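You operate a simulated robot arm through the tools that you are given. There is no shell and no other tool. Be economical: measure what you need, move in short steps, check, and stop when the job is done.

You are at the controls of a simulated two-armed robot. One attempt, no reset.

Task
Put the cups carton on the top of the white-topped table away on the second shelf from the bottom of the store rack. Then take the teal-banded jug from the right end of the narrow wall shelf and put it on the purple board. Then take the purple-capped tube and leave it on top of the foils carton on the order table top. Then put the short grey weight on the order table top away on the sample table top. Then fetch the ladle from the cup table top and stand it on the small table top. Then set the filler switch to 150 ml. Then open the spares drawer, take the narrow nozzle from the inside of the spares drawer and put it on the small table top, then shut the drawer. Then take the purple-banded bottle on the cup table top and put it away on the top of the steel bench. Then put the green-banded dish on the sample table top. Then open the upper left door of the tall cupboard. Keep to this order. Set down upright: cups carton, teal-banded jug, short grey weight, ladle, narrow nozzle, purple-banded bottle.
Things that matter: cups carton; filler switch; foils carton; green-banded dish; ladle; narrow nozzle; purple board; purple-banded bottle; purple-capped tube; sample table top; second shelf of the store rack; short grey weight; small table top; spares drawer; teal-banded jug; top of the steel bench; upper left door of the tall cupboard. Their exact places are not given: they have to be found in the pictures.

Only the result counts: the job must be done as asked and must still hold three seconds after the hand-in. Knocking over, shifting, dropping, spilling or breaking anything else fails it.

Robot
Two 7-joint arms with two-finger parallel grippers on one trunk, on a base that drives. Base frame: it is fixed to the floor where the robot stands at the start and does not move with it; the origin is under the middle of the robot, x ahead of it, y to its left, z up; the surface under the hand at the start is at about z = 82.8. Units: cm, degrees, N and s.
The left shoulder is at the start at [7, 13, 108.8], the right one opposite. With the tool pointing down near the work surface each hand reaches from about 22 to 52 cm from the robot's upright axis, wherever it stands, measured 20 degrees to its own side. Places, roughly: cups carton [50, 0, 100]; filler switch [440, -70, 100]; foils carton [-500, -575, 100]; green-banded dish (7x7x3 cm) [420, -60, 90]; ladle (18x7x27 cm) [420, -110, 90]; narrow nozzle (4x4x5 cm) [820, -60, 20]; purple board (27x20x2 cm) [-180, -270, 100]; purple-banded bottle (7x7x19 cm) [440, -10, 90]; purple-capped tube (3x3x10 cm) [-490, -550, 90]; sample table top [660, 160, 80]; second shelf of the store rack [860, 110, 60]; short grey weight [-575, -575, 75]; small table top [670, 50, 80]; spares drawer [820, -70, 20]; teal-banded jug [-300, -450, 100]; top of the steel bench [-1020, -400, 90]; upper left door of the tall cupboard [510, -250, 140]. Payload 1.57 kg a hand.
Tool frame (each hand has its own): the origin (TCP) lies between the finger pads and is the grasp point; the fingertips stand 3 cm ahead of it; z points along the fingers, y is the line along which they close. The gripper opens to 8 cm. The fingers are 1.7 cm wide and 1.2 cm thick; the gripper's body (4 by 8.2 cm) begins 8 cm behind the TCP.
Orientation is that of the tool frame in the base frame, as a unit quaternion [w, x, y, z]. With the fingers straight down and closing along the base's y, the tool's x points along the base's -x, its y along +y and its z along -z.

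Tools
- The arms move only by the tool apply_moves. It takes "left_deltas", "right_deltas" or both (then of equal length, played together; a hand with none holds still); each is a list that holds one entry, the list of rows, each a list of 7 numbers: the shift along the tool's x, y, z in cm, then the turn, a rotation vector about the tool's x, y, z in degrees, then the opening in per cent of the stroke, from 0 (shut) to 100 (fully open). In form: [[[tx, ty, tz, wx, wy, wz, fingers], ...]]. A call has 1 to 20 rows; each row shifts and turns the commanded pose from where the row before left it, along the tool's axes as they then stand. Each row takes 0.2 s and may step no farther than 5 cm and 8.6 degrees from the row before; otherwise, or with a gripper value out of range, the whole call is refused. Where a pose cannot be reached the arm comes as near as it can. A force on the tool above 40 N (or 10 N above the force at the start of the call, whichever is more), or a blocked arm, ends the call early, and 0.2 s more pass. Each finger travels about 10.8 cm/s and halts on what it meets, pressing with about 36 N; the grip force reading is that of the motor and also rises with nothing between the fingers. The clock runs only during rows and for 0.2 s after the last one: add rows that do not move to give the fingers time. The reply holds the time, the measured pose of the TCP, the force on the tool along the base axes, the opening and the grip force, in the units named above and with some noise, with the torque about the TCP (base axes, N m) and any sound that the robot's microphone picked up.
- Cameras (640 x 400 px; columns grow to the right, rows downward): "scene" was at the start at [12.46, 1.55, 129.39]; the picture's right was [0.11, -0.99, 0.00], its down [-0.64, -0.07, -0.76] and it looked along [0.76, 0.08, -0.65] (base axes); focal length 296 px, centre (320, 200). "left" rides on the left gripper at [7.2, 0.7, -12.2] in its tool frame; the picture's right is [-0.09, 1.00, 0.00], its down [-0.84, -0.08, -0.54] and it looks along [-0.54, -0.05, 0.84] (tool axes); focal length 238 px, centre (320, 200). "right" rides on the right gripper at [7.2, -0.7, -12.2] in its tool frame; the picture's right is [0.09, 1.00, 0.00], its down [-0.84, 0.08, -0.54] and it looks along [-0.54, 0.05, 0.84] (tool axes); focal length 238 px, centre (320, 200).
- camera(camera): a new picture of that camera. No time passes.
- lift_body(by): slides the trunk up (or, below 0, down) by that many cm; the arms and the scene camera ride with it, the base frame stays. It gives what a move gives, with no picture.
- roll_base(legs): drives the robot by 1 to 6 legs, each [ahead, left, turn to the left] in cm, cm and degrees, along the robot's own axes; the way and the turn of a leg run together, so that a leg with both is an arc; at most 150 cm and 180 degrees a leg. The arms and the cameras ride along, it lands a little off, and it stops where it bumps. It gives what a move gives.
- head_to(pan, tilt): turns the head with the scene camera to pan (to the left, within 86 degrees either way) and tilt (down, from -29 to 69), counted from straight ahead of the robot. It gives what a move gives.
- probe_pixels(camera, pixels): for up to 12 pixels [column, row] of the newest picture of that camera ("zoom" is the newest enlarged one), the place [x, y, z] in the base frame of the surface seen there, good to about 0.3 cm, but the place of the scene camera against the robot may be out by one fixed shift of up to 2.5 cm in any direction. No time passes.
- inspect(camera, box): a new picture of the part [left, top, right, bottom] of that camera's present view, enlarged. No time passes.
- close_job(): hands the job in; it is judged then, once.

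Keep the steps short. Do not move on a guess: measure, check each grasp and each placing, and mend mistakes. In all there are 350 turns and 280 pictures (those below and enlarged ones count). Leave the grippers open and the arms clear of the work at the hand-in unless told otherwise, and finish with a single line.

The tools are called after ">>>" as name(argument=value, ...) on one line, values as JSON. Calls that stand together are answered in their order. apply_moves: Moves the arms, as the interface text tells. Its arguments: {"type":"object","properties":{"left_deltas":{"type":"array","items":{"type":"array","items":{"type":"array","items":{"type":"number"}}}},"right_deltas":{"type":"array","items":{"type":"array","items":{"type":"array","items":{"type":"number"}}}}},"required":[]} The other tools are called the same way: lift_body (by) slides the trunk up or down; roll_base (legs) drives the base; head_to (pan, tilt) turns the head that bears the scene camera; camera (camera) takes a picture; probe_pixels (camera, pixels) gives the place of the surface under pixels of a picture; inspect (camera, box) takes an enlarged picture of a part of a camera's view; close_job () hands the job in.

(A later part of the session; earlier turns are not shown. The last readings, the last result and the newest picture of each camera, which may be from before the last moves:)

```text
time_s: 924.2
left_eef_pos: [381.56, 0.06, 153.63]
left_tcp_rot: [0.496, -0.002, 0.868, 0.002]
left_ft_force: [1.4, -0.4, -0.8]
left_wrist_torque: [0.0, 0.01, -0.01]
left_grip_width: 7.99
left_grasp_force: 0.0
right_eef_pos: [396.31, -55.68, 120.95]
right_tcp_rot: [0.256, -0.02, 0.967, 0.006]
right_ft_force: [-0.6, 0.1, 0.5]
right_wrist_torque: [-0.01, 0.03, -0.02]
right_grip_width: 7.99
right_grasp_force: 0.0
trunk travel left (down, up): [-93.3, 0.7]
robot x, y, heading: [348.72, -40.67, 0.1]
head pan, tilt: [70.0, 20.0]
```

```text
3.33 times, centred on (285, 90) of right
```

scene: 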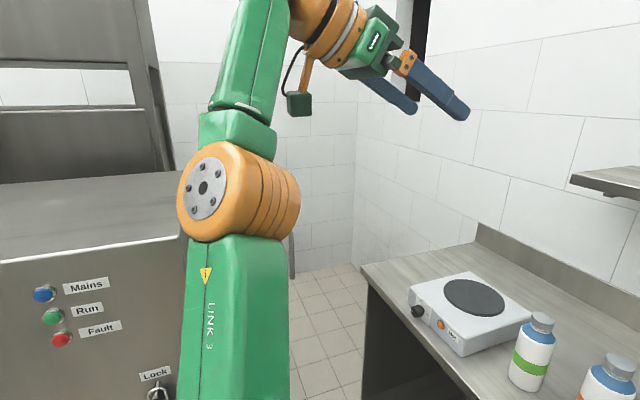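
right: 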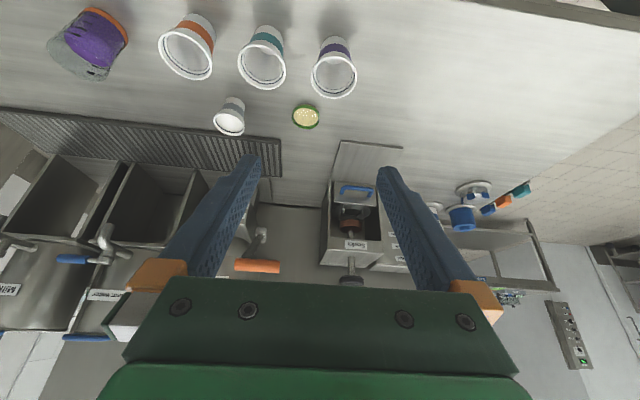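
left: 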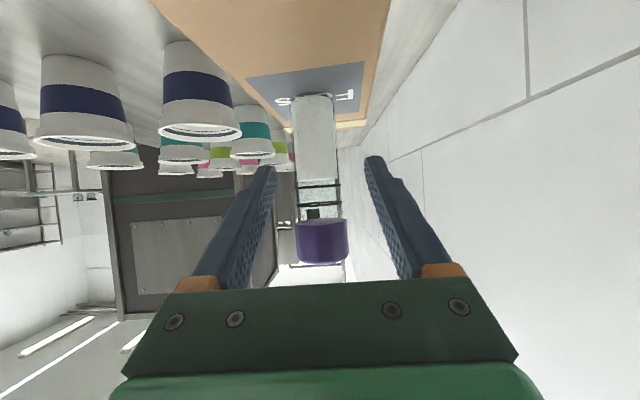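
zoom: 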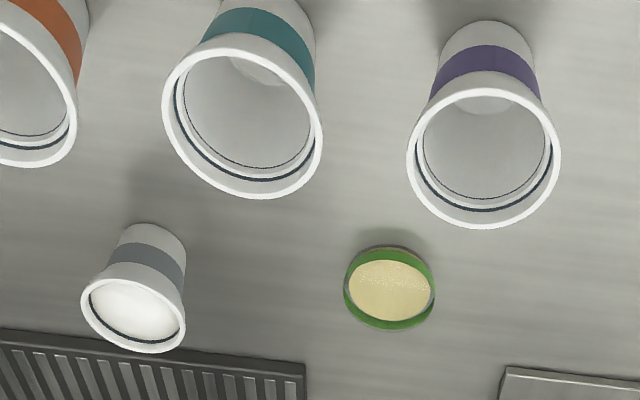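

The dish is 6.3 cm across, centred at (424.3,-57.0), so it fits between the open fingers. I bring the base in and lower to above it.

>>> roll_base(legs=[[21, -1.3, 0]])

>>> lift_body(by=-20)

>>> apply_moves(right_deltas=[[[-2.3, 0, 1.35, 0, 0, 0, 100], [-2.3, 0, 1.35, 0, 0, 0, 100], [0, 0, 0, 0, 0, 0, 100]]])

>>> camera(camera="right")

```text
time_s: 925.8
left_eef_pos: [402.04, -1.15, 153.63]
left_tcp_rot: [0.499, -0.001, 0.866, 0.0]
left_ft_force: [-0.2, 0.4, -0.7]
left_wrist_torque: [-0.01, -0.01, 0.02]
left_grip_width: 8.0
left_grasp_force: 0.0
right_eef_pos: [416.86, -57.03, 121.26]
right_tcp_rot: [0.258, -0.019, 0.966, 0.004]
right_ft_force: [-0.7, -0.7, 0.5]
right_wrist_torque: [0.0, -0.01, -0.01]
right_grip_width: 8.0
right_grasp_force: 0.0
trunk travel left (down, up): [-93.3, 0.7]
robot x, y, heading: [369.76, -41.71, -0.1]
head pan, tilt: [70.0, 20.0]
```

```text
time_s: 928.0
left_eef_pos: [402.58, -1.1, 133.72]
left_tcp_rot: [0.498, -0.002, 0.867, 0.001]
left_ft_force: [-0.1, 0.0, -0.1]
left_wrist_torque: [0.01, 0.0, -0.01]
left_grip_width: 8.01
left_grasp_force: 0.1
right_eef_pos: [417.29, -56.94, 100.94]
right_tcp_rot: [0.256, -0.02, 0.966, 0.006]
right_ft_force: [-0.5, -1.0, 0.3]
right_wrist_torque: [0.03, 0.0, -0.02]
right_grip_width: 8.01
right_grasp_force: 0.1
trunk travel left (down, up): [-73.3, 20.7]
robot x, y, heading: [369.59, -41.57, 0.1]
head pan, tilt: [70.0, 20.0]
```

```text
time_s: 928.8
left_eef_pos: [402.63, -1.29, 133.72]
left_tcp_rot: [0.497, -0.001, 0.868, 0.001]
left_ft_force: [0.1, -0.4, -0.5]
left_wrist_torque: [-0.02, 0.03, 0.0]
left_grip_width: 8.01
left_grasp_force: 0.0
right_eef_pos: [422.59, -56.79, 100.77]
right_tcp_rot: [0.256, -0.019, 0.966, 0.005]
right_ft_force: [-0.2, 0.0, 0.2]
right_wrist_torque: [-0.03, -0.02, -0.01]
right_grip_width: 8.0
right_grasp_force: 0.0
trunk travel left (down, up): [-73.3, 20.7]
robot x, y, heading: [369.68, -41.79, -0.0]
head pan, tilt: [70.0, 20.0]
```

```text
91 pictures are left
```

right: 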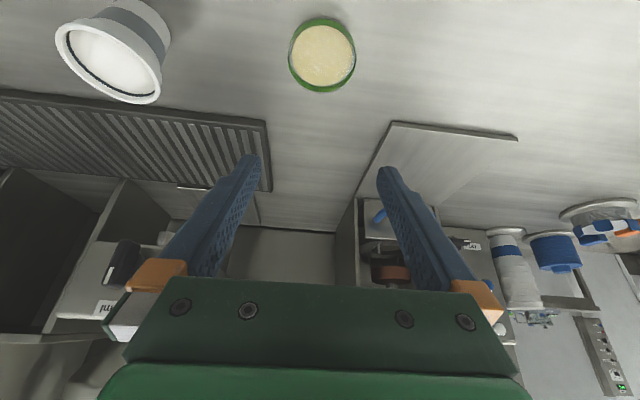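

>>> probe_pixels(camera="right", pixels=[[322, 55], [289, 55], [355, 55], [322, 18], [322, 92], [291, 60], [353, 62]])

>>> inspect(camera="right", box=[270, 5, 380, 105])

```text
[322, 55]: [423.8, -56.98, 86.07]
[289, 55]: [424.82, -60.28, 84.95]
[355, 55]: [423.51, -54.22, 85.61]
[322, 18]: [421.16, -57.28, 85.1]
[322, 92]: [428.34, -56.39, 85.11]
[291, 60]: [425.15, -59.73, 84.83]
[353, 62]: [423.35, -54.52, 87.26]
```

```text
4.00 times, centred on (325, 55) of right
```

zoom: 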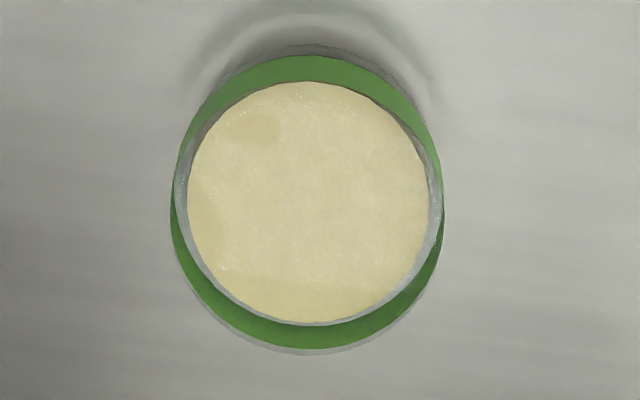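

The dish rim is at z 87.3, centre (424.0,-57.0). The hand camera would come too near the purple cup at this tilt, so I steepen the hand to 15° first.

>>> apply_moves(right_deltas=[[[0, 0, 0, 0, 7.5, 0, 100], [0, 0, 0, 0, 7.5, 0, 100], [-0.8, -0.2, 0.2, 0, 0, 0, 100], [0, 0, 0, 0, 0, 0, 100]]])

>>> lift_body(by=-8)

>>> camera(camera="right")

>>> head_to(pan=-15, tilt=30)

>>> camera(camera="scene")

```text
time_s: 929.8
left_eef_pos: [402.72, -1.19, 133.7]
left_tcp_rot: [0.498, -0.001, 0.867, 0.001]
left_ft_force: [0.8, -0.5, 0.3]
left_wrist_torque: [0.0, -0.01, 0.03]
left_grip_width: 8.0
left_grasp_force: 0.0
right_eef_pos: [422.72, -56.76, 100.69]
right_tcp_rot: [0.138, -0.022, 0.99, 0.003]
right_ft_force: [-0.4, -0.1, 0.3]
right_wrist_torque: [-0.03, -0.01, 0.0]
right_grip_width: 8.0
right_grasp_force: 0.1
right hand out of reach, approached as far as the arm can: row 3
trunk travel left (down, up): [-73.3, 20.7]
robot x, y, heading: [369.77, -41.68, 0.0]
head pan, tilt: [70.0, 20.0]
```

```text
time_s: 931.0
left_eef_pos: [402.64, -1.1, 125.73]
left_tcp_rot: [0.497, -0.002, 0.867, 0.002]
left_ft_force: [0.2, 0.3, -0.5]
left_wrist_torque: [-0.01, 0.01, 0.03]
left_grip_width: 8.03
left_grasp_force: 0.1
right_eef_pos: [422.79, -56.68, 92.7]
right_tcp_rot: [0.138, -0.022, 0.99, 0.002]
right_ft_force: [0.6, -0.2, 0.3]
right_wrist_torque: [0.02, 0.01, 0.02]
right_grip_width: 8.0
right_grasp_force: 0.1
trunk travel left (down, up): [-65.3, 28.7]
robot x, y, heading: [369.38, -41.71, 0.4]
head pan, tilt: [70.0, 20.0]
```

```text
89 pictures are left
```

right: 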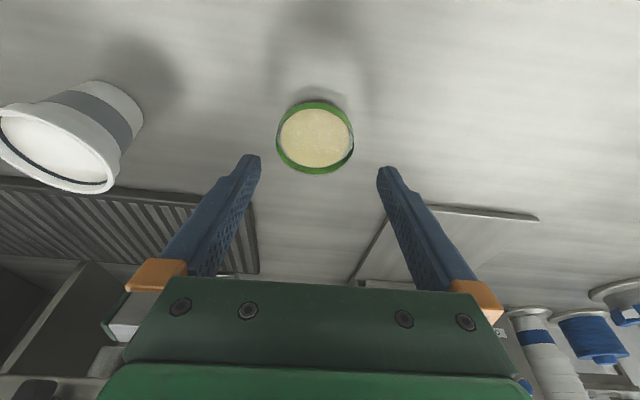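

```text
time_s: 932.6
left_eef_pos: [402.73, -1.17, 125.62]
left_tcp_rot: [0.498, -0.003, 0.867, 0.002]
left_ft_force: [-0.2, 0.7, -0.6]
left_wrist_torque: [0.02, -0.01, -0.02]
left_grip_width: 8.0
left_grasp_force: 0.1
right_eef_pos: [422.8, -56.78, 92.65]
right_tcp_rot: [0.139, -0.022, 0.99, 0.002]
right_ft_force: [-0.4, -0.2, -1.1]
right_wrist_torque: [0.03, -0.01, 0.03]
right_grip_width: 7.98
right_grasp_force: 0.0
trunk travel left (down, up): [-65.3, 28.7]
robot x, y, heading: [369.26, -41.76, 0.1]
head pan, tilt: [-15.0, 30.0]
```

```text
88 pictures are left
```

scene: 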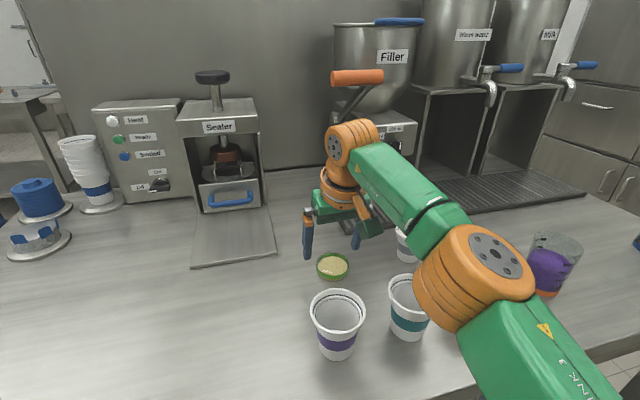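

>>> roll_base(legs=[[0.8, 0, 0]])

>>> lift_body(by=-4.1)

>>> camera(camera="right")

```text
time_s: 933.3
left_eef_pos: [403.18, -1.11, 125.82]
left_tcp_rot: [0.498, -0.002, 0.867, 0.001]
left_ft_force: [0.5, 0.1, 1.1]
left_wrist_torque: [-0.01, 0.01, -0.01]
left_grip_width: 7.98
left_grasp_force: 0.0
right_eef_pos: [423.47, -56.67, 92.77]
right_tcp_rot: [0.138, -0.021, 0.99, 0.002]
right_ft_force: [-0.3, 0.3, -0.2]
right_wrist_torque: [0.03, 0.0, 0.0]
right_grip_width: 8.01
right_grasp_force: 0.0
trunk travel left (down, up): [-65.3, 28.7]
robot x, y, heading: [370.65, -41.95, 0.3]
head pan, tilt: [-15.0, 30.0]
```

```text
time_s: 934.1
left_eef_pos: [403.49, -1.07, 121.72]
left_tcp_rot: [0.498, -0.002, 0.867, 0.001]
left_ft_force: [-0.6, 0.0, -0.7]
left_wrist_torque: [0.01, -0.02, 0.0]
left_grip_width: 8.0
left_grasp_force: 0.0
right_eef_pos: [423.48, -56.55, 88.61]
right_tcp_rot: [0.139, -0.022, 0.99, 0.001]
right_ft_force: [0.0, 0.7, -0.5]
right_wrist_torque: [-0.02, 0.01, -0.01]
right_grip_width: 8.0
right_grasp_force: 0.1
trunk travel left (down, up): [-61.2, 32.8]
robot x, y, heading: [370.9, -41.83, 0.1]
head pan, tilt: [-15.0, 30.0]
```

```text
87 pictures are left
```

right: 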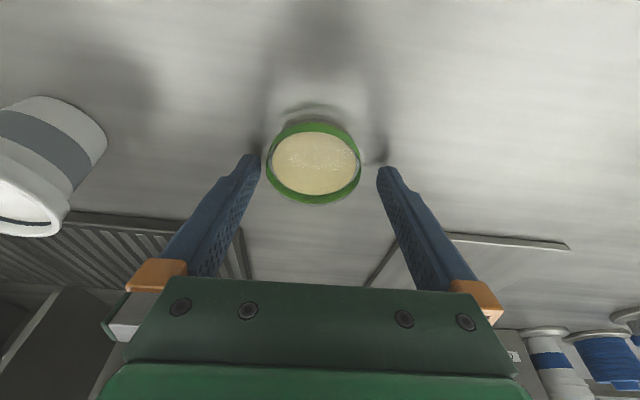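

The dish is between the pads. I close gently and lift.

>>> apply_moves(right_deltas=[[[0, -0.35, 0, 0, 0, 0, 100], [0, 0, 0, 0, 0, 0, 85], [0, 0, 0, 0, 0, 0, 76], [0, 0, 0, 0, 0, 0, 68], [0, 0, 0, 0, 0, 0, 60], [0, 0, 0, 0, 0, 0, 60]]])

>>> lift_body(by=3)

>>> camera(camera="right")

```text
time_s: 935.5
left_eef_pos: [403.45, -1.1, 121.54]
left_tcp_rot: [0.498, -0.002, 0.867, 0.002]
left_ft_force: [0.5, 0.1, -0.2]
left_wrist_torque: [-0.04, 0.01, 0.03]
left_grip_width: 7.98
left_grasp_force: 0.0
right_eef_pos: [423.59, -57.18, 88.66]
right_tcp_rot: [0.138, -0.022, 0.99, 0.003]
right_ft_force: [0.7, 0.0, 0.6]
right_wrist_torque: [0.04, 0.0, 0.02]
right_grip_width: 5.94
right_grasp_force: 35.6
trunk travel left (down, up): [-61.2, 32.8]
robot x, y, heading: [370.39, -41.7, 0.2]
head pan, tilt: [-15.0, 30.0]
```

```text
time_s: 936.3
left_eef_pos: [403.4, -0.98, 124.71]
left_tcp_rot: [0.496, -0.002, 0.868, 0.001]
left_ft_force: [0.1, 0.3, -0.3]
left_wrist_torque: [0.02, 0.0, 0.0]
left_grip_width: 7.99
left_grasp_force: 0.0
right_eef_pos: [423.5, -57.05, 91.64]
right_tcp_rot: [0.138, -0.022, 0.99, 0.003]
right_ft_force: [0.5, 0.1, -0.7]
right_wrist_torque: [0.02, 0.0, -0.01]
right_grip_width: 5.98
right_grasp_force: 36.1
trunk travel left (down, up): [-64.2, 29.8]
robot x, y, heading: [370.28, -41.9, 0.3]
head pan, tilt: [-15.0, 30.0]
```

```text
86 pictures are left
```

right: 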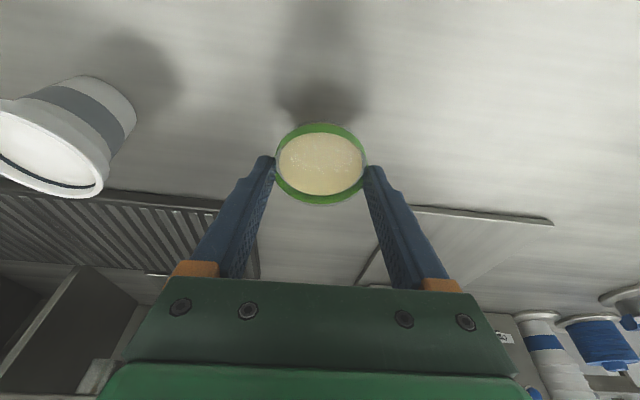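

Held level. I raise it over the cups, back out and take it to the sample table.

>>> lift_body(by=16)

>>> roll_base(legs=[[-22, 0, 0], [0, 60, 0], [0, 58, 0]])

>>> roll_base(legs=[[115, 25, 0], [113, 25, 0]])

>>> head_to(pan=-8, tilt=30)

>>> camera(camera="scene")

>>> camera(camera="right")

```text
time_s: 938.1
left_eef_pos: [403.53, -1.11, 140.69]
left_tcp_rot: [0.498, -0.002, 0.867, 0.002]
left_ft_force: [-0.2, 0.5, -1.0]
left_wrist_torque: [0.02, 0.01, 0.0]
left_grip_width: 7.99
left_grasp_force: 0.0
right_eef_pos: [423.42, -57.05, 107.65]
right_tcp_rot: [0.137, -0.022, 0.99, 0.002]
right_ft_force: [-0.3, 0.7, -0.6]
right_wrist_torque: [-0.04, 0.0, 0.01]
right_grip_width: 5.95
right_grasp_force: 36.3
trunk travel left (down, up): [-80.2, 13.8]
robot x, y, heading: [370.34, -41.57, 0.3]
head pan, tilt: [-15.0, 30.0]
```

```text
time_s: 945.7
left_eef_pos: [378.87, 116.44, 140.67]
left_tcp_rot: [0.497, -0.01, 0.868, 0.007]
left_ft_force: [0.1, 0.2, 0.1]
left_wrist_torque: [-0.03, -0.03, -0.01]
left_grip_width: 8.02
left_grasp_force: 0.0
right_eef_pos: [400.13, 60.98, 107.58]
right_tcp_rot: [0.139, -0.032, 0.99, 0.005]
right_ft_force: [0.3, -0.2, -0.6]
right_wrist_torque: [0.02, 0.01, -0.02]
right_grip_width: 5.93
right_grasp_force: 36.4
trunk travel left (down, up): [-80.2, 13.8]
robot x, y, heading: [346.48, 75.35, 1.7]
head pan, tilt: [-15.0, 30.0]
```

```text
time_s: 957.1
left_eef_pos: [601.54, 176.58, 140.7]
left_tcp_rot: [0.497, -0.024, 0.867, 0.014]
left_ft_force: [-0.2, 0.3, -0.7]
left_wrist_torque: [-0.02, 0.0, 0.03]
left_grip_width: 8.01
left_grasp_force: 0.1
right_eef_pos: [624.38, 121.88, 107.6]
right_tcp_rot: [0.138, -0.046, 0.989, 0.005]
right_ft_force: [0.3, 0.0, -0.4]
right_wrist_torque: [0.02, -0.01, 0.02]
right_grip_width: 5.96
right_grasp_force: 36.1
trunk travel left (down, up): [-80.2, 13.8]
robot x, y, heading: [570.72, 134.47, 3.2]
head pan, tilt: [-15.0, 30.0]
```

```text
time_s: 957.7
left_eef_pos: [601.55, 176.59, 140.63]
left_tcp_rot: [0.497, -0.024, 0.867, 0.014]
left_ft_force: [0.3, 0.3, -0.2]
left_wrist_torque: [0.0, 0.01, 0.02]
left_grip_width: 7.98
left_grasp_force: 0.2
right_eef_pos: [624.5, 121.81, 107.72]
right_tcp_rot: [0.138, -0.047, 0.989, 0.006]
right_ft_force: [0.8, -0.1, -0.3]
right_wrist_torque: [-0.02, -0.01, 0.0]
right_grip_width: 5.94
right_grasp_force: 36.2
trunk travel left (down, up): [-80.2, 13.8]
robot x, y, heading: [570.71, 134.37, 3.0]
head pan, tilt: [-8.0, 30.0]
```

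```text
85 pictures are left
```

scene: 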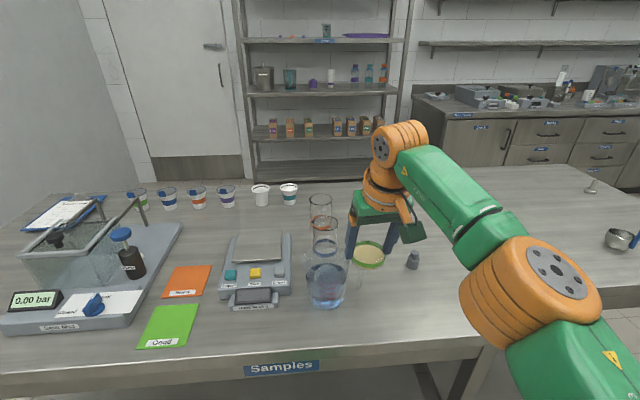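

```text
84 pictures are left
```

right: 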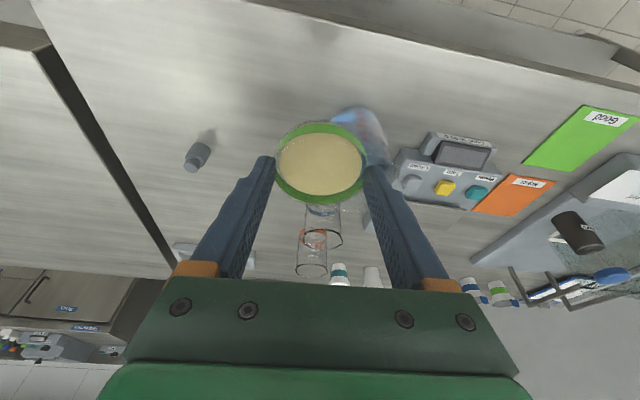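

The free front strip near (630,104), clear of the weight and beakers, will do. I straighten, shift right and move in, then lower.

>>> roll_base(legs=[[0, -15, -3], [5.5, 0, 0]])

>>> camera(camera="right")

>>> probe_pixels(camera="right", pixels=[[320, 160], [200, 160], [320, 60], [250, 100], [400, 120]])

```text
time_s: 959.7
left_eef_pos: [608.75, 160.09, 140.85]
left_tcp_rot: [0.501, -0.002, 0.865, 0.001]
left_ft_force: [-0.3, 0.6, 0.3]
left_wrist_torque: [-0.02, -0.02, -0.01]
left_grip_width: 8.0
left_grasp_force: 0.0
right_eef_pos: [629.04, 103.94, 108.03]
right_tcp_rot: [0.141, -0.021, 0.99, 0.003]
right_ft_force: [-0.6, 0.1, 1.0]
right_wrist_torque: [0.01, -0.03, 0.02]
right_grip_width: 5.96
right_grasp_force: 36.2
trunk travel left (down, up): [-80.2, 13.8]
robot x, y, heading: [576.8, 119.46, 0.2]
head pan, tilt: [-8.0, 30.0]
```

```text
83 pictures are left
```

right: 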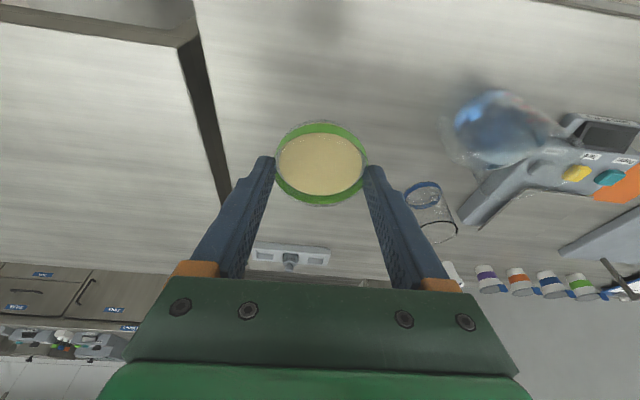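

```text
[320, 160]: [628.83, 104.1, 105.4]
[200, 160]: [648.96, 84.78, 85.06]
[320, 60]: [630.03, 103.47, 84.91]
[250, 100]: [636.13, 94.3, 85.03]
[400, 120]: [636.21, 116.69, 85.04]
```

>>> lift_body(by=-18.3)

>>> lift_body(by=-0.6)

>>> lift_body(by=-0.3)

>>> camera(camera="scene")

```text
time_s: 961.7
left_eef_pos: [609.65, 159.92, 122.38]
left_tcp_rot: [0.497, -0.001, 0.867, 0.001]
left_ft_force: [0.3, 0.6, -0.7]
left_wrist_torque: [0.04, 0.0, 0.05]
left_grip_width: 7.98
left_grasp_force: 0.0
right_eef_pos: [629.67, 103.98, 89.37]
right_tcp_rot: [0.138, -0.02, 0.99, 0.002]
right_ft_force: [0.8, 0.5, -1.0]
right_wrist_torque: [0.04, 0.03, 0.03]
right_grip_width: 5.93
right_grasp_force: 35.9
trunk travel left (down, up): [-61.9, 32.1]
robot x, y, heading: [576.96, 119.22, 0.2]
head pan, tilt: [-8.0, 30.0]
```

```text
time_s: 962.2
left_eef_pos: [609.69, 160.0, 121.72]
left_tcp_rot: [0.498, -0.001, 0.867, 0.001]
left_ft_force: [0.2, -0.2, 0.1]
left_wrist_torque: [0.01, -0.01, -0.01]
left_grip_width: 8.0
left_grasp_force: 0.1
right_eef_pos: [629.77, 104.06, 88.79]
right_tcp_rot: [0.139, -0.021, 0.99, 0.002]
right_ft_force: [0.2, 0.1, -0.5]
right_wrist_torque: [-0.01, -0.03, 0.01]
right_grip_width: 5.95
right_grasp_force: 36.4
trunk travel left (down, up): [-61.3, 32.7]
robot x, y, heading: [576.47, 119.38, 0.1]
head pan, tilt: [-8.0, 30.0]
```

```text
time_s: 962.8
left_eef_pos: [609.35, 159.89, 121.42]
left_tcp_rot: [0.499, -0.001, 0.867, 0.001]
left_ft_force: [0.3, 0.2, -0.3]
left_wrist_torque: [-0.01, 0.01, 0.02]
left_grip_width: 8.0
left_grasp_force: 0.0
right_eef_pos: [629.61, 104.0, 88.6]
right_tcp_rot: [0.14, -0.021, 0.99, 0.002]
right_ft_force: [2.7, -1.9, 13.0]
right_wrist_torque: [0.02, 0.03, -0.03]
right_grip_width: 5.95
right_grasp_force: 36.1
trunk travel left (down, up): [-61.0, 33.0]
robot x, y, heading: [576.66, 119.39, 0.2]
head pan, tilt: [-8.0, 30.0]
```

```text
82 pictures are left
```

scene: 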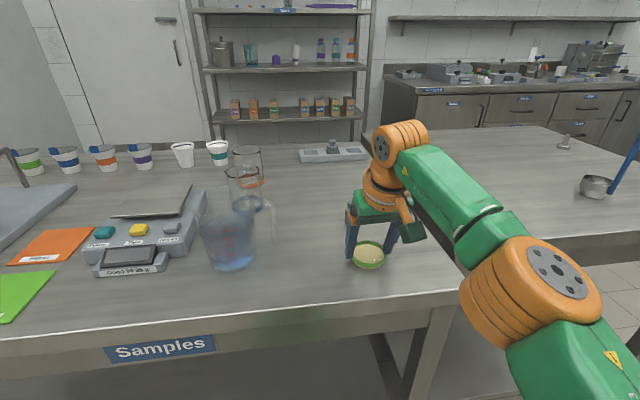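

Set down. I open and lift straight off.

>>> apply_moves(right_deltas=[[[0, 0, 0, 0, 0, 0, 78], [0, 0, 0, 0, 0, 0, 90], [0, 0, 0, 0, 0, 0, 100], [0, 0, 0, 0, 0, 0, 100]]])

>>> lift_body(by=20)

>>> roll_base(legs=[[-12, 0, 0]])

>>> camera(camera="scene")

```text
time_s: 963.8
left_eef_pos: [609.64, 159.87, 121.37]
left_tcp_rot: [0.498, -0.001, 0.867, 0.001]
left_ft_force: [1.0, -0.8, 0.2]
left_wrist_torque: [0.03, -0.05, 0.0]
left_grip_width: 8.0
left_grasp_force: 0.0
right_eef_pos: [629.76, 104.08, 88.39]
right_tcp_rot: [0.138, -0.021, 0.99, 0.003]
right_ft_force: [-0.3, 0.1, 0.1]
right_wrist_torque: [0.02, 0.02, 0.02]
right_grip_width: 7.99
right_grasp_force: 0.1
trunk travel left (down, up): [-61.0, 33.0]
robot x, y, heading: [576.77, 119.61, 0.1]
head pan, tilt: [-8.0, 30.0]
```

```text
time_s: 965.9
left_eef_pos: [609.73, 159.94, 141.28]
left_tcp_rot: [0.498, -0.002, 0.867, 0.002]
left_ft_force: [-0.5, 0.0, 0.2]
left_wrist_torque: [-0.04, 0.0, -0.01]
left_grip_width: 7.98
left_grasp_force: 0.1
right_eef_pos: [629.73, 104.06, 108.47]
right_tcp_rot: [0.138, -0.02, 0.99, 0.002]
right_ft_force: [-0.3, -0.2, 0.0]
right_wrist_torque: [-0.01, -0.03, -0.01]
right_grip_width: 7.98
right_grasp_force: 0.0
trunk travel left (down, up): [-81.0, 13.0]
robot x, y, heading: [576.42, 119.68, 0.2]
head pan, tilt: [-8.0, 30.0]
```

```text
time_s: 967.2
left_eef_pos: [598.12, 159.94, 141.28]
left_tcp_rot: [0.496, -0.002, 0.868, 0.002]
left_ft_force: [0.4, 0.4, -0.5]
left_wrist_torque: [-0.01, 0.01, 0.02]
left_grip_width: 8.01
left_grasp_force: 0.0
right_eef_pos: [617.98, 103.94, 108.26]
right_tcp_rot: [0.137, -0.02, 0.99, 0.003]
right_ft_force: [0.0, -0.5, -0.2]
right_wrist_torque: [-0.01, 0.03, -0.03]
right_grip_width: 8.01
right_grasp_force: 0.1
trunk travel left (down, up): [-81.0, 13.0]
robot x, y, heading: [564.89, 119.63, -0.0]
head pan, tilt: [-8.0, 30.0]
```

```text
81 pictures are left
```

scene: 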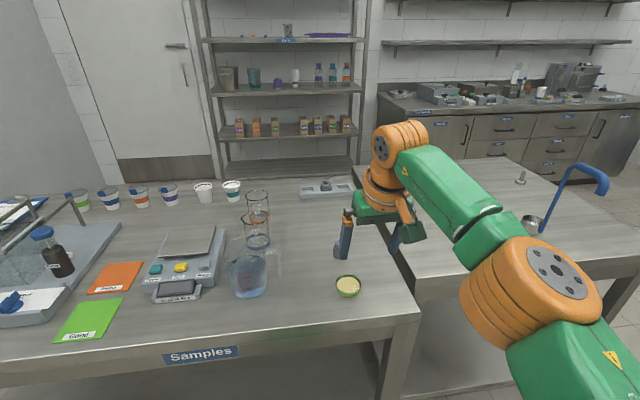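

The dish is on the sample table. Last job: the tall cupboard. I drive down to its front and turn to face it.

>>> roll_base(legs=[[14, 0, 0], [0, -148, 0], [0, -146, 0], [0, 0, -90]])

>>> roll_base(legs=[[0, -90, 0]])

>>> head_to(pan=0, tilt=5)

>>> camera(camera="scene")

```text
time_s: 986.2
left_eef_pos: [617.51, -209.71, 141.43]
left_tcp_rot: [0.345, 0.625, 0.601, -0.358]
left_ft_force: [-0.2, 0.2, 0.9]
left_wrist_torque: [0.01, 0.01, 0.0]
left_grip_width: 7.98
left_grasp_force: 0.1
right_eef_pos: [560.84, -227.27, 108.47]
right_tcp_rot: [0.097, 0.7, 0.7, -0.099]
right_ft_force: [0.0, 0.0, 0.5]
right_wrist_torque: [0.05, 0.01, 0.02]
right_grip_width: 7.98
right_grasp_force: 0.1
trunk travel left (down, up): [-81.0, 13.0]
robot x, y, heading: [578.12, -174.9, -92.1]
head pan, tilt: [-8.0, 30.0]
```

```text
time_s: 991.0
left_eef_pos: [527.25, -206.12, 141.34]
left_tcp_rot: [0.347, 0.622, 0.604, -0.357]
left_ft_force: [0.1, 0.0, -0.4]
left_wrist_torque: [-0.03, -0.02, -0.02]
left_grip_width: 8.0
left_grasp_force: 0.1
right_eef_pos: [470.37, -224.12, 108.56]
right_tcp_rot: [0.098, 0.697, 0.703, -0.098]
right_ft_force: [1.3, 0.3, -0.1]
right_wrist_torque: [-0.01, 0.02, -0.02]
right_grip_width: 7.99
right_grasp_force: 0.0
trunk travel left (down, up): [-81.0, 13.0]
robot x, y, heading: [487.29, -171.64, -91.9]
head pan, tilt: [-8.0, 30.0]
```

```text
time_s: 991.9
left_eef_pos: [527.0, -206.13, 141.34]
left_tcp_rot: [0.346, 0.623, 0.603, -0.358]
left_ft_force: [-0.4, -0.1, 0.4]
left_wrist_torque: [0.02, 0.0, -0.02]
left_grip_width: 8.02
left_grasp_force: 0.1
right_eef_pos: [470.33, -224.1, 108.35]
right_tcp_rot: [0.097, 0.698, 0.703, -0.097]
right_ft_force: [-0.4, -0.4, 0.3]
right_wrist_torque: [-0.03, -0.01, 0.02]
right_grip_width: 7.99
right_grasp_force: 0.1
trunk travel left (down, up): [-81.0, 13.0]
robot x, y, heading: [487.63, -171.47, -91.9]
head pan, tilt: [0.0, 5.0]
```

```text
80 pictures are left
```

scene: 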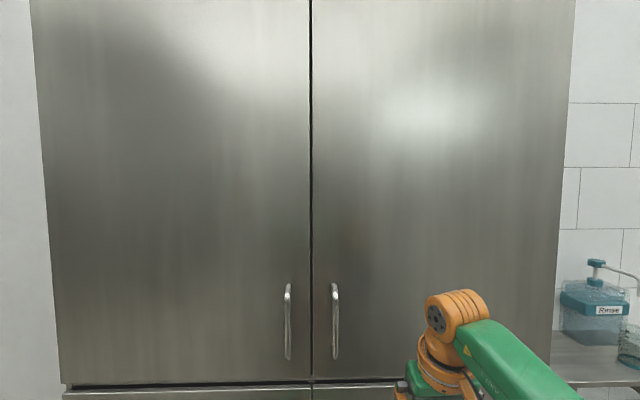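

The left door's handle is the bar at (288,285–358). I probe the door and the handle.

>>> probe_pixels(camera="scene", pixels=[[288, 300], [288, 320], [288, 350], [288, 288], [270, 320], [308, 320], [60, 300], [335, 320], [150, 378], [65, 385], [200, 50], [288, 357]])

```text
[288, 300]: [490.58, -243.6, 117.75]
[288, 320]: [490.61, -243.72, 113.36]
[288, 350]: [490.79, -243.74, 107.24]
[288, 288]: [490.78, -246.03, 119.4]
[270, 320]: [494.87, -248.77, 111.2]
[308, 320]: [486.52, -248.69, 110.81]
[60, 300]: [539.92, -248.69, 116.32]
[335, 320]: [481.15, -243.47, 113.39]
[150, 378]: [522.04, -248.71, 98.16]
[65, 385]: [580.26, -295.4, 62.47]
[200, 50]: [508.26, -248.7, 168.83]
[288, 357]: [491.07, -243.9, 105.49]
```

The handle bar is at x≈490.4, y≈-244.7, z 107–120; the door is 55 cm wide, hinged at x≈541. I'll use the left hand with the robot standing to the right of the door's swing. I retract the right hand and set the left one.

>>> apply_moves(left_deltas=[[[0.27, -2.25, 3.05, 0, 0, 0, 100], [0.27, -2.25, 3.05, 0, 0, 0, 100], [0.27, -2.25, 3.05, 0, 0, 0, 100], [0.27, -2.25, 3.05, 0, 0, 0, 100], [0, 0, 0, 0, 0, 0, 100]]], right_deltas=[[[3.86, 0, -1.04, 0, 0, 0, 100], [3.86, 0, -1.04, 0, 0, 0, 100], [3.86, 0, -1.04, 0, 0, 0, 100], [3.86, 0, -1.04, 0, 0, 0, 100], [3.86, 0, -1.04, 0, 0, 0, 100]]])

>>> roll_base(legs=[[0, -27, 1.9]])

>>> lift_body(by=-20)

>>> camera(camera="left")

```text
time_s: 993.1
left_eef_pos: [517.65, -215.93, 134.5]
left_tcp_rot: [0.347, 0.623, 0.603, -0.358]
left_ft_force: [0.5, 0.2, 0.1]
left_wrist_torque: [0.02, 0.0, 0.0]
left_grip_width: 8.01
left_grasp_force: 0.0
right_eef_pos: [470.22, -203.93, 108.27]
right_tcp_rot: [0.098, 0.699, 0.702, -0.099]
right_ft_force: [0.0, 0.6, 0.2]
right_wrist_torque: [-0.02, 0.03, 0.0]
right_grip_width: 8.0
right_grasp_force: 0.1
trunk travel left (down, up): [-81.0, 13.0]
robot x, y, heading: [487.63, -171.79, -92.0]
head pan, tilt: [0.0, 5.0]
```

```text
time_s: 995.0
left_eef_pos: [492.07, -214.41, 134.55]
left_tcp_rot: [0.351, 0.613, 0.614, -0.352]
left_ft_force: [0.4, -0.4, -0.1]
left_wrist_torque: [-0.01, 0.0, -0.03]
left_grip_width: 8.0
left_grasp_force: 0.2
right_eef_pos: [444.31, -204.11, 108.21]
right_tcp_rot: [0.098, 0.686, 0.714, -0.096]
right_ft_force: [0.3, -0.3, -0.2]
right_wrist_torque: [0.0, -0.01, 0.02]
right_grip_width: 8.0
right_grasp_force: 0.1
trunk travel left (down, up): [-81.0, 13.0]
robot x, y, heading: [460.5, -171.29, -90.2]
head pan, tilt: [0.0, 5.0]
```

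```text
time_s: 997.2
left_eef_pos: [491.79, -214.45, 114.53]
left_tcp_rot: [0.352, 0.613, 0.614, -0.351]
left_ft_force: [-0.3, -0.7, -0.5]
left_wrist_torque: [-0.02, -0.02, 0.03]
left_grip_width: 8.01
left_grasp_force: 0.0
right_eef_pos: [444.09, -204.13, 88.22]
right_tcp_rot: [0.099, 0.686, 0.715, -0.097]
right_ft_force: [-0.1, 0.5, 0.1]
right_wrist_torque: [0.01, -0.01, -0.01]
right_grip_width: 7.98
right_grasp_force: 0.1
trunk travel left (down, up): [-61.0, 33.0]
robot x, y, heading: [460.39, -171.29, -90.0]
head pan, tilt: [0.0, 5.0]
```

```text
79 pictures are left
```

left: 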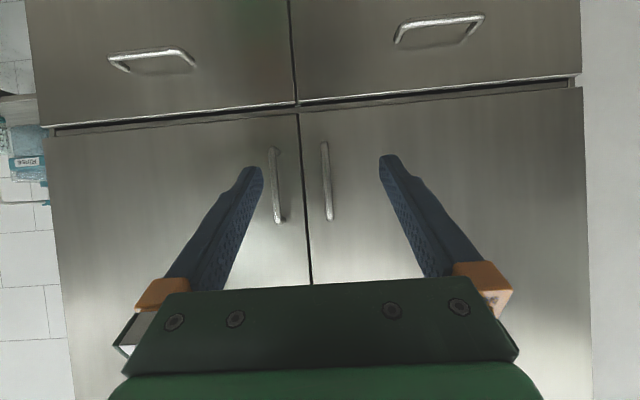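

>>> probe_pixels(camera="left", pixels=[[327, 180], [325, 150], [329, 212], [345, 180], [276, 190], [302, 180], [580, 150]])

```text
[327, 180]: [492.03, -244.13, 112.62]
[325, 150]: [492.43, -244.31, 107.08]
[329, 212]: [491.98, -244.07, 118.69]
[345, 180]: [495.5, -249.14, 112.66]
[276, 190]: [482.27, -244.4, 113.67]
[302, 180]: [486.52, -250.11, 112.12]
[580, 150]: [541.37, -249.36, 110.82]
```

The bar is at x 492.1, y≈-244.5. I drive forward to straddle it.

>>> apply_moves(left_deltas=[[[0, 0.3, 0, 0, 0, 0, 65], [0, 0, 0, 0, 0, 0, 65]]])

>>> roll_base(legs=[[24, 0, 0], [6, 0, 0]])

>>> camera(camera="left")

```text
time_s: 997.8
left_eef_pos: [492.19, -214.41, 114.45]
left_tcp_rot: [0.352, 0.613, 0.614, -0.352]
left_ft_force: [-0.7, 0.1, -0.7]
left_wrist_torque: [0.0, 0.03, 0.01]
left_grip_width: 5.21
left_grasp_force: 0.2
right_eef_pos: [444.02, -204.23, 88.21]
right_tcp_rot: [0.1, 0.686, 0.714, -0.096]
right_ft_force: [-0.3, -0.4, -0.7]
right_wrist_torque: [0.01, 0.02, 0.03]
right_grip_width: 8.0
right_grasp_force: 0.0
trunk travel left (down, up): [-61.0, 33.0]
robot x, y, heading: [460.47, -171.34, -89.8]
head pan, tilt: [0.0, 5.0]
```

```text
time_s: 1000.1
left_eef_pos: [491.92, -244.51, 114.47]
left_tcp_rot: [0.353, 0.613, 0.613, -0.352]
left_ft_force: [0.0, -0.1, 0.0]
left_wrist_torque: [0.02, -0.03, -0.02]
left_grip_width: 5.19
left_grasp_force: 0.1
right_eef_pos: [444.05, -234.31, 88.33]
right_tcp_rot: [0.1, 0.686, 0.714, -0.097]
right_ft_force: [0.4, 0.4, -0.6]
right_wrist_torque: [0.01, 0.01, 0.01]
right_grip_width: 8.0
right_grasp_force: 0.1
trunk travel left (down, up): [-61.0, 33.0]
robot x, y, heading: [460.09, -201.52, -90.1]
head pan, tilt: [0.0, 5.0]
```

```text
78 pictures are left
```

left: 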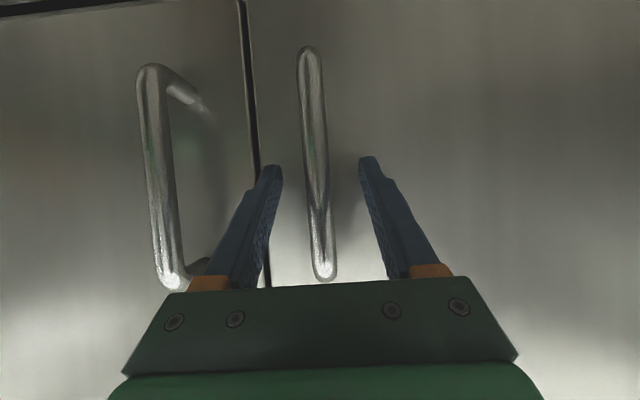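

Bar between the pads. I grip it and pull the door along its arc by driving back and slightly left.

>>> apply_moves(left_deltas=[[[0, 0, 0, 0, 0, 0, 35], [0, 0, 0, 0, 0, 0, 12], [0, 0, 0, 0, 0, 0, 0], [0, 0, 0, 0, 0, 0, 0]]])

>>> roll_base(legs=[[-8.4, 1.6, 0], [-8, 3, 0], [-7.4, 4.3, 0]])

>>> camera(camera="scene")

```text
time_s: 1001.1
left_eef_pos: [491.86, -244.69, 114.41]
left_tcp_rot: [0.351, 0.614, 0.613, -0.351]
left_ft_force: [-3.0, 0.1, -2.8]
left_wrist_torque: [0.1, 0.13, 0.0]
left_grip_width: 1.56
left_grasp_force: 30.9
right_eef_pos: [443.91, -234.48, 88.09]
right_tcp_rot: [0.099, 0.687, 0.714, -0.096]
right_ft_force: [0.1, 0.1, 0.7]
right_wrist_torque: [-0.02, 0.04, 0.01]
right_grip_width: 8.01
right_grasp_force: 0.1
trunk travel left (down, up): [-61.0, 33.0]
robot x, y, heading: [460.12, -201.42, -89.9]
head pan, tilt: [0.0, 5.0]
```

```text
time_s: 1003.6
left_eef_pos: [500.25, -221.05, 114.83]
left_tcp_rot: [0.355, 0.614, 0.612, -0.351]
left_ft_force: [-15.6, 8.8, -11.2]
left_wrist_torque: [0.4, 0.31, -0.23]
left_grip_width: 1.57
left_grasp_force: 31.3
right_eef_pos: [452.47, -210.69, 88.15]
right_tcp_rot: [0.102, 0.687, 0.713, -0.095]
right_ft_force: [0.4, 0.3, -0.7]
right_wrist_torque: [0.02, 0.0, -0.01]
right_grip_width: 8.02
right_grasp_force: 0.1
trunk travel left (down, up): [-61.0, 33.0]
robot x, y, heading: [469.44, -177.63, -90.1]
head pan, tilt: [0.0, 5.0]
```

```text
77 pictures are left
```

scene: 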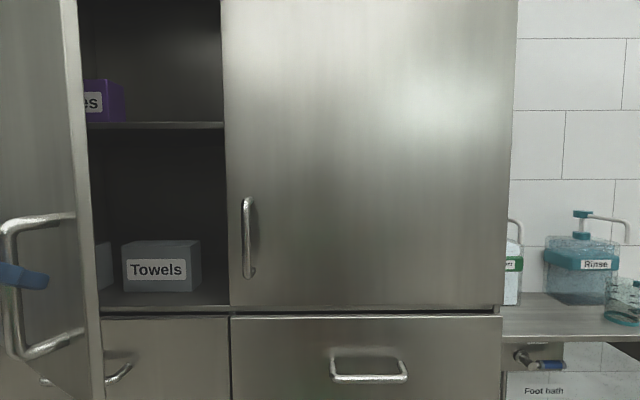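

About 30° open and the grip holds. I continue along the arc to about 70°.

>>> roll_base(legs=[[-6.5, 5.6, 0], [-5.4, 6.8, 0]])

>>> roll_base(legs=[[-4.0, 7.6, 0], [-2.7, 8.2, 0]])

>>> head_to(pan=20, tilt=8)

>>> camera(camera="scene")

```text
time_s: 1005.3
left_eef_pos: [512.51, -208.55, 115.16]
left_tcp_rot: [0.357, 0.613, 0.609, -0.353]
left_ft_force: [-11.4, 16.1, 0.4]
left_wrist_torque: [0.6, 0.23, -0.12]
left_grip_width: 1.61
left_grasp_force: 31.6
right_eef_pos: [464.61, -198.37, 88.3]
right_tcp_rot: [0.104, 0.688, 0.712, -0.096]
right_ft_force: [0.3, 0.3, -0.4]
right_wrist_torque: [-0.01, 0.01, -0.01]
right_grip_width: 8.02
right_grasp_force: 0.1
trunk travel left (down, up): [-61.0, 33.0]
robot x, y, heading: [481.62, -165.99, -90.1]
head pan, tilt: [0.0, 5.0]
```

```text
time_s: 1007.1
left_eef_pos: [528.51, -201.59, 115.32]
left_tcp_rot: [0.359, 0.612, 0.609, -0.354]
left_ft_force: [-4.4, 14.8, 19.0]
left_wrist_torque: [0.56, 0.13, -0.04]
left_grip_width: 1.6
left_grasp_force: 30.9
right_eef_pos: [480.78, -191.64, 88.42]
right_tcp_rot: [0.104, 0.687, 0.713, -0.098]
right_ft_force: [0.2, 0.4, -0.3]
right_wrist_torque: [0.02, 0.01, 0.0]
right_grip_width: 8.01
right_grasp_force: 0.1
trunk travel left (down, up): [-61.0, 33.0]
robot x, y, heading: [497.53, -159.25, -90.2]
head pan, tilt: [0.0, 5.0]
```

```text
time_s: 1007.9
left_eef_pos: [528.69, -201.64, 115.28]
left_tcp_rot: [0.359, 0.611, 0.608, -0.357]
left_ft_force: [-4.7, 15.7, 11.4]
left_wrist_torque: [-0.65, 0.2, 0.09]
left_grip_width: 1.57
left_grasp_force: 31.3
right_eef_pos: [480.82, -191.52, 88.53]
right_tcp_rot: [0.104, 0.686, 0.713, -0.1]
right_ft_force: [0.0, -0.3, 0.2]
right_wrist_torque: [0.0, -0.01, -0.03]
right_grip_width: 8.0
right_grasp_force: 0.0
trunk travel left (down, up): [-61.0, 33.0]
robot x, y, heading: [497.63, -159.04, -90.0]
head pan, tilt: [20.0, 8.0]
```

```text
76 pictures are left
```

scene: 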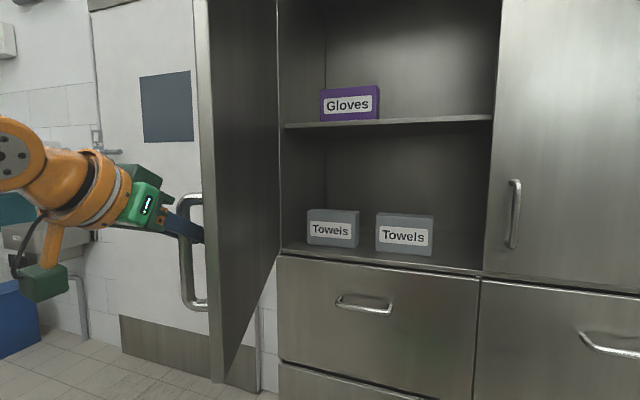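

About 70° open. I swing it on to roughly 90°.

>>> roll_base(legs=[[-1.2, 8.7, 0], [0.1, 7.5, 0]])

>>> camera(camera="scene")

>>> camera(camera="left")

```text
time_s: 1009.7
left_eef_pos: [545.05, -200.41, 115.21]
left_tcp_rot: [0.358, 0.611, 0.609, -0.357]
left_ft_force: [0.8, 15.8, 12.0]
left_wrist_torque: [0.64, 0.02, -0.09]
left_grip_width: 1.6
left_grasp_force: 31.2
right_eef_pos: [497.05, -190.44, 88.42]
right_tcp_rot: [0.103, 0.686, 0.713, -0.099]
right_ft_force: [0.0, 0.5, 0.4]
right_wrist_torque: [-0.02, 0.01, 0.0]
right_grip_width: 7.98
right_grasp_force: 0.0
trunk travel left (down, up): [-61.0, 33.0]
robot x, y, heading: [513.7, -158.39, -90.0]
head pan, tilt: [20.0, 8.0]
```

```text
75 pictures are left
```

scene: 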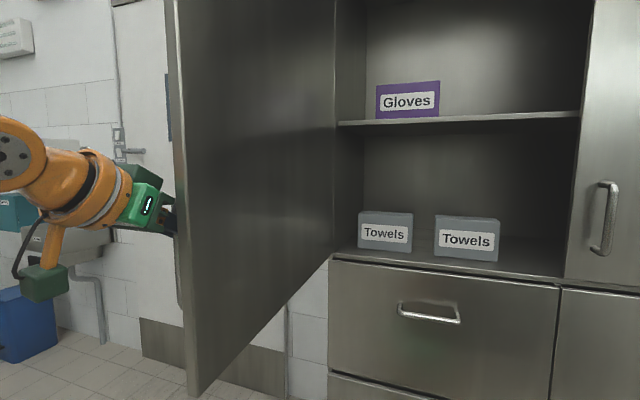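

```text
74 pictures are left
```

left: 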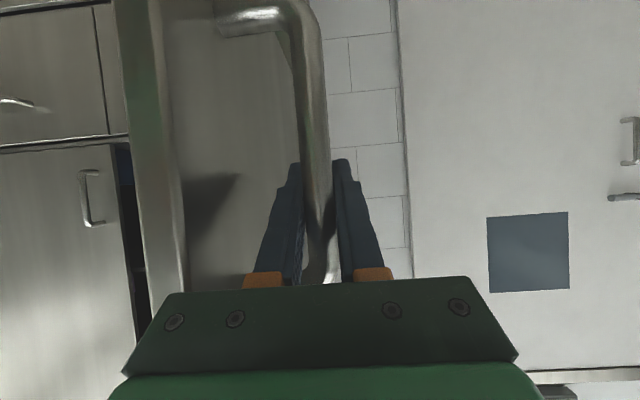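

The door stands about 88° open. I release by opening slightly (the gap to the door is small) and back straight off.

>>> apply_moves(left_deltas=[[[0, 0, 0, 0, 0, 0, 28], [0, 0, 0, 0, 0, 0, 36], [0, 0, 0, 0, 0, 0, 36]]])

>>> roll_base(legs=[[-12, 0, 0]])

>>> apply_moves(left_deltas=[[[0, 0, 0, 0, 0, 0, 100], [0, 0, 0, 0, 0, 0, 100], [0, 0, 0, 0, 0, 0, 100]]])

>>> camera(camera="scene")

```text
time_s: 1010.5
left_eef_pos: [545.27, -201.68, 114.5]
left_tcp_rot: [0.353, 0.614, 0.612, -0.352]
left_ft_force: [-0.1, 0.7, 0.0]
left_wrist_torque: [-0.01, 0.01, 0.04]
left_grip_width: 2.88
left_grasp_force: 0.1
right_eef_pos: [497.26, -191.3, 88.14]
right_tcp_rot: [0.099, 0.687, 0.714, -0.097]
right_ft_force: [-0.6, -0.2, 0.0]
right_wrist_torque: [0.0, -0.01, -0.03]
right_grip_width: 8.0
right_grasp_force: 0.1
trunk travel left (down, up): [-61.0, 33.0]
robot x, y, heading: [513.92, -158.27, -90.1]
head pan, tilt: [20.0, 8.0]
```

```text
time_s: 1011.7
left_eef_pos: [545.26, -189.55, 114.6]
left_tcp_rot: [0.353, 0.614, 0.612, -0.353]
left_ft_force: [0.2, -0.7, 0.7]
left_wrist_torque: [0.01, 0.0, 0.02]
left_grip_width: 2.89
left_grasp_force: 0.2
right_eef_pos: [497.27, -179.17, 88.17]
right_tcp_rot: [0.099, 0.686, 0.714, -0.096]
right_ft_force: [-0.1, 0.1, -0.3]
right_wrist_torque: [-0.01, -0.02, 0.01]
right_grip_width: 7.99
right_grasp_force: 0.1
trunk travel left (down, up): [-61.0, 33.0]
robot x, y, heading: [513.49, -146.3, -90.4]
head pan, tilt: [20.0, 8.0]
```

```text
time_s: 1012.5
left_eef_pos: [545.37, -189.28, 114.61]
left_tcp_rot: [0.354, 0.613, 0.612, -0.353]
left_ft_force: [-0.4, -0.1, -0.2]
left_wrist_torque: [0.02, 0.0, -0.04]
left_grip_width: 7.99
left_grasp_force: 0.0
right_eef_pos: [497.26, -179.18, 88.2]
right_tcp_rot: [0.1, 0.687, 0.714, -0.097]
right_ft_force: [0.5, 0.9, -0.1]
right_wrist_torque: [0.01, 0.01, -0.02]
right_grip_width: 7.99
right_grasp_force: 0.0
trunk travel left (down, up): [-61.0, 33.0]
robot x, y, heading: [513.57, -146.32, -90.0]
head pan, tilt: [20.0, 8.0]
```

```text
73 pictures are left
```

scene: 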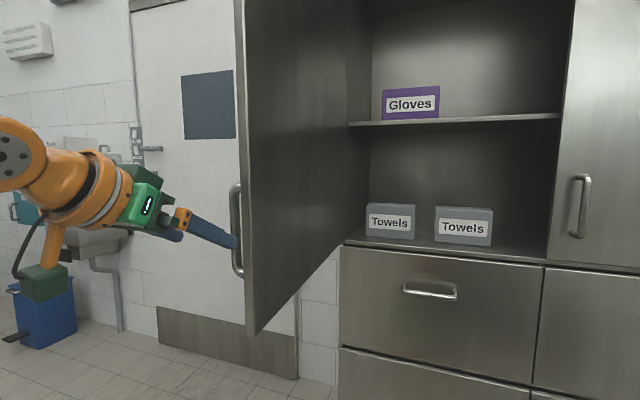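

The door stays open. I step the robot clear of the door and the table, then hand in.

>>> roll_base(legs=[[0, -25, 0], [8, 0, 0]])

>>> camera(camera="scene")

```text
time_s: 1014.6
left_eef_pos: [521.61, -189.89, 114.63]
left_tcp_rot: [0.359, 0.604, 0.621, -0.348]
left_ft_force: [0.7, 0.2, 0.4]
left_wrist_torque: [-0.02, -0.03, -0.01]
left_grip_width: 8.02
left_grasp_force: 0.1
right_eef_pos: [473.15, -181.09, 88.24]
right_tcp_rot: [0.101, 0.675, 0.724, -0.095]
right_ft_force: [-0.2, -0.6, 0.8]
right_wrist_torque: [-0.01, 0.03, -0.02]
right_grip_width: 8.0
right_grasp_force: 0.0
trunk travel left (down, up): [-61.0, 33.0]
robot x, y, heading: [488.87, -147.92, -88.2]
head pan, tilt: [20.0, 8.0]
stopped in leg 2: the robot was blocked; the commanded pose is now the measured one
```

```text
72 pictures are left
```

scene: 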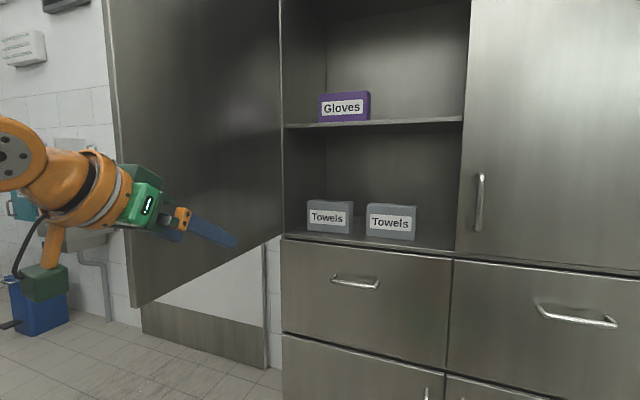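

It was blocked on the left side. I look there before doing anything else.

>>> head_to(pan=62, tilt=25)

>>> camera(camera="scene")

>>> head_to(pan=-60, tilt=35)

>>> camera(camera="scene")

```text
time_s: 1015.7
left_eef_pos: [521.52, -189.71, 114.62]
left_tcp_rot: [0.359, 0.604, 0.621, -0.347]
left_ft_force: [-0.2, 0.4, 0.7]
left_wrist_torque: [-0.01, -0.05, 0.0]
left_grip_width: 7.99
left_grasp_force: 0.0
right_eef_pos: [473.21, -181.06, 88.16]
right_tcp_rot: [0.101, 0.676, 0.724, -0.095]
right_ft_force: [0.4, 1.4, -0.1]
right_wrist_torque: [-0.01, 0.03, 0.0]
right_grip_width: 8.01
right_grasp_force: 0.2
trunk travel left (down, up): [-61.0, 33.0]
robot x, y, heading: [488.27, -147.76, -88.1]
head pan, tilt: [62.0, 25.0]
```

```text
71 pictures are left
```

scene: 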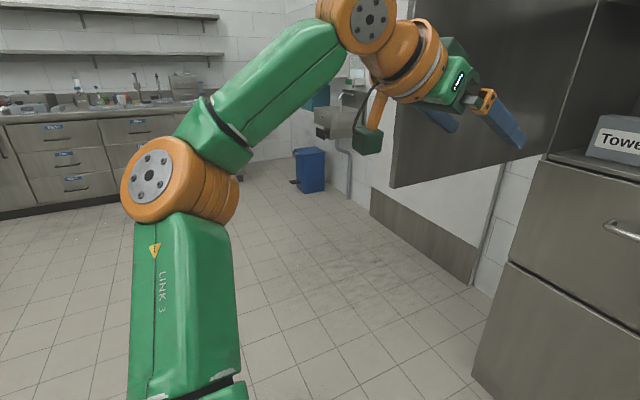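

```text
time_s: 1017.7
left_eef_pos: [521.51, -189.85, 114.64]
left_tcp_rot: [0.36, 0.603, 0.621, -0.348]
left_ft_force: [0.2, 0.2, 0.2]
left_wrist_torque: [0.0, 0.01, -0.03]
left_grip_width: 7.99
left_grasp_force: 0.0
right_eef_pos: [473.31, -180.93, 88.2]
right_tcp_rot: [0.101, 0.676, 0.724, -0.095]
right_ft_force: [0.8, -0.3, -1.0]
right_wrist_torque: [-0.01, 0.01, -0.01]
right_grip_width: 8.02
right_grasp_force: 0.1
trunk travel left (down, up): [-61.0, 33.0]
robot x, y, heading: [488.88, -147.89, -88.6]
head pan, tilt: [-60.0, 35.0]
```

```text
70 pictures are left
```

scene: 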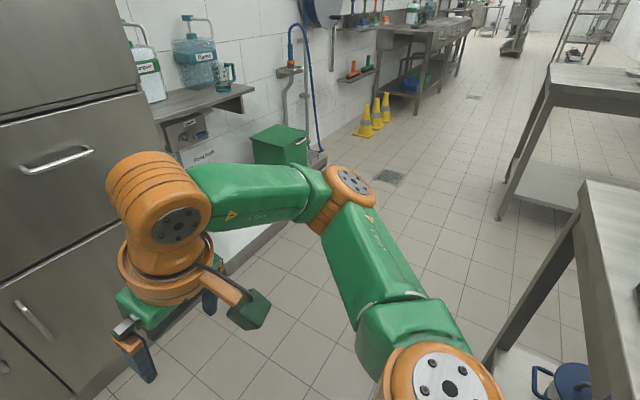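

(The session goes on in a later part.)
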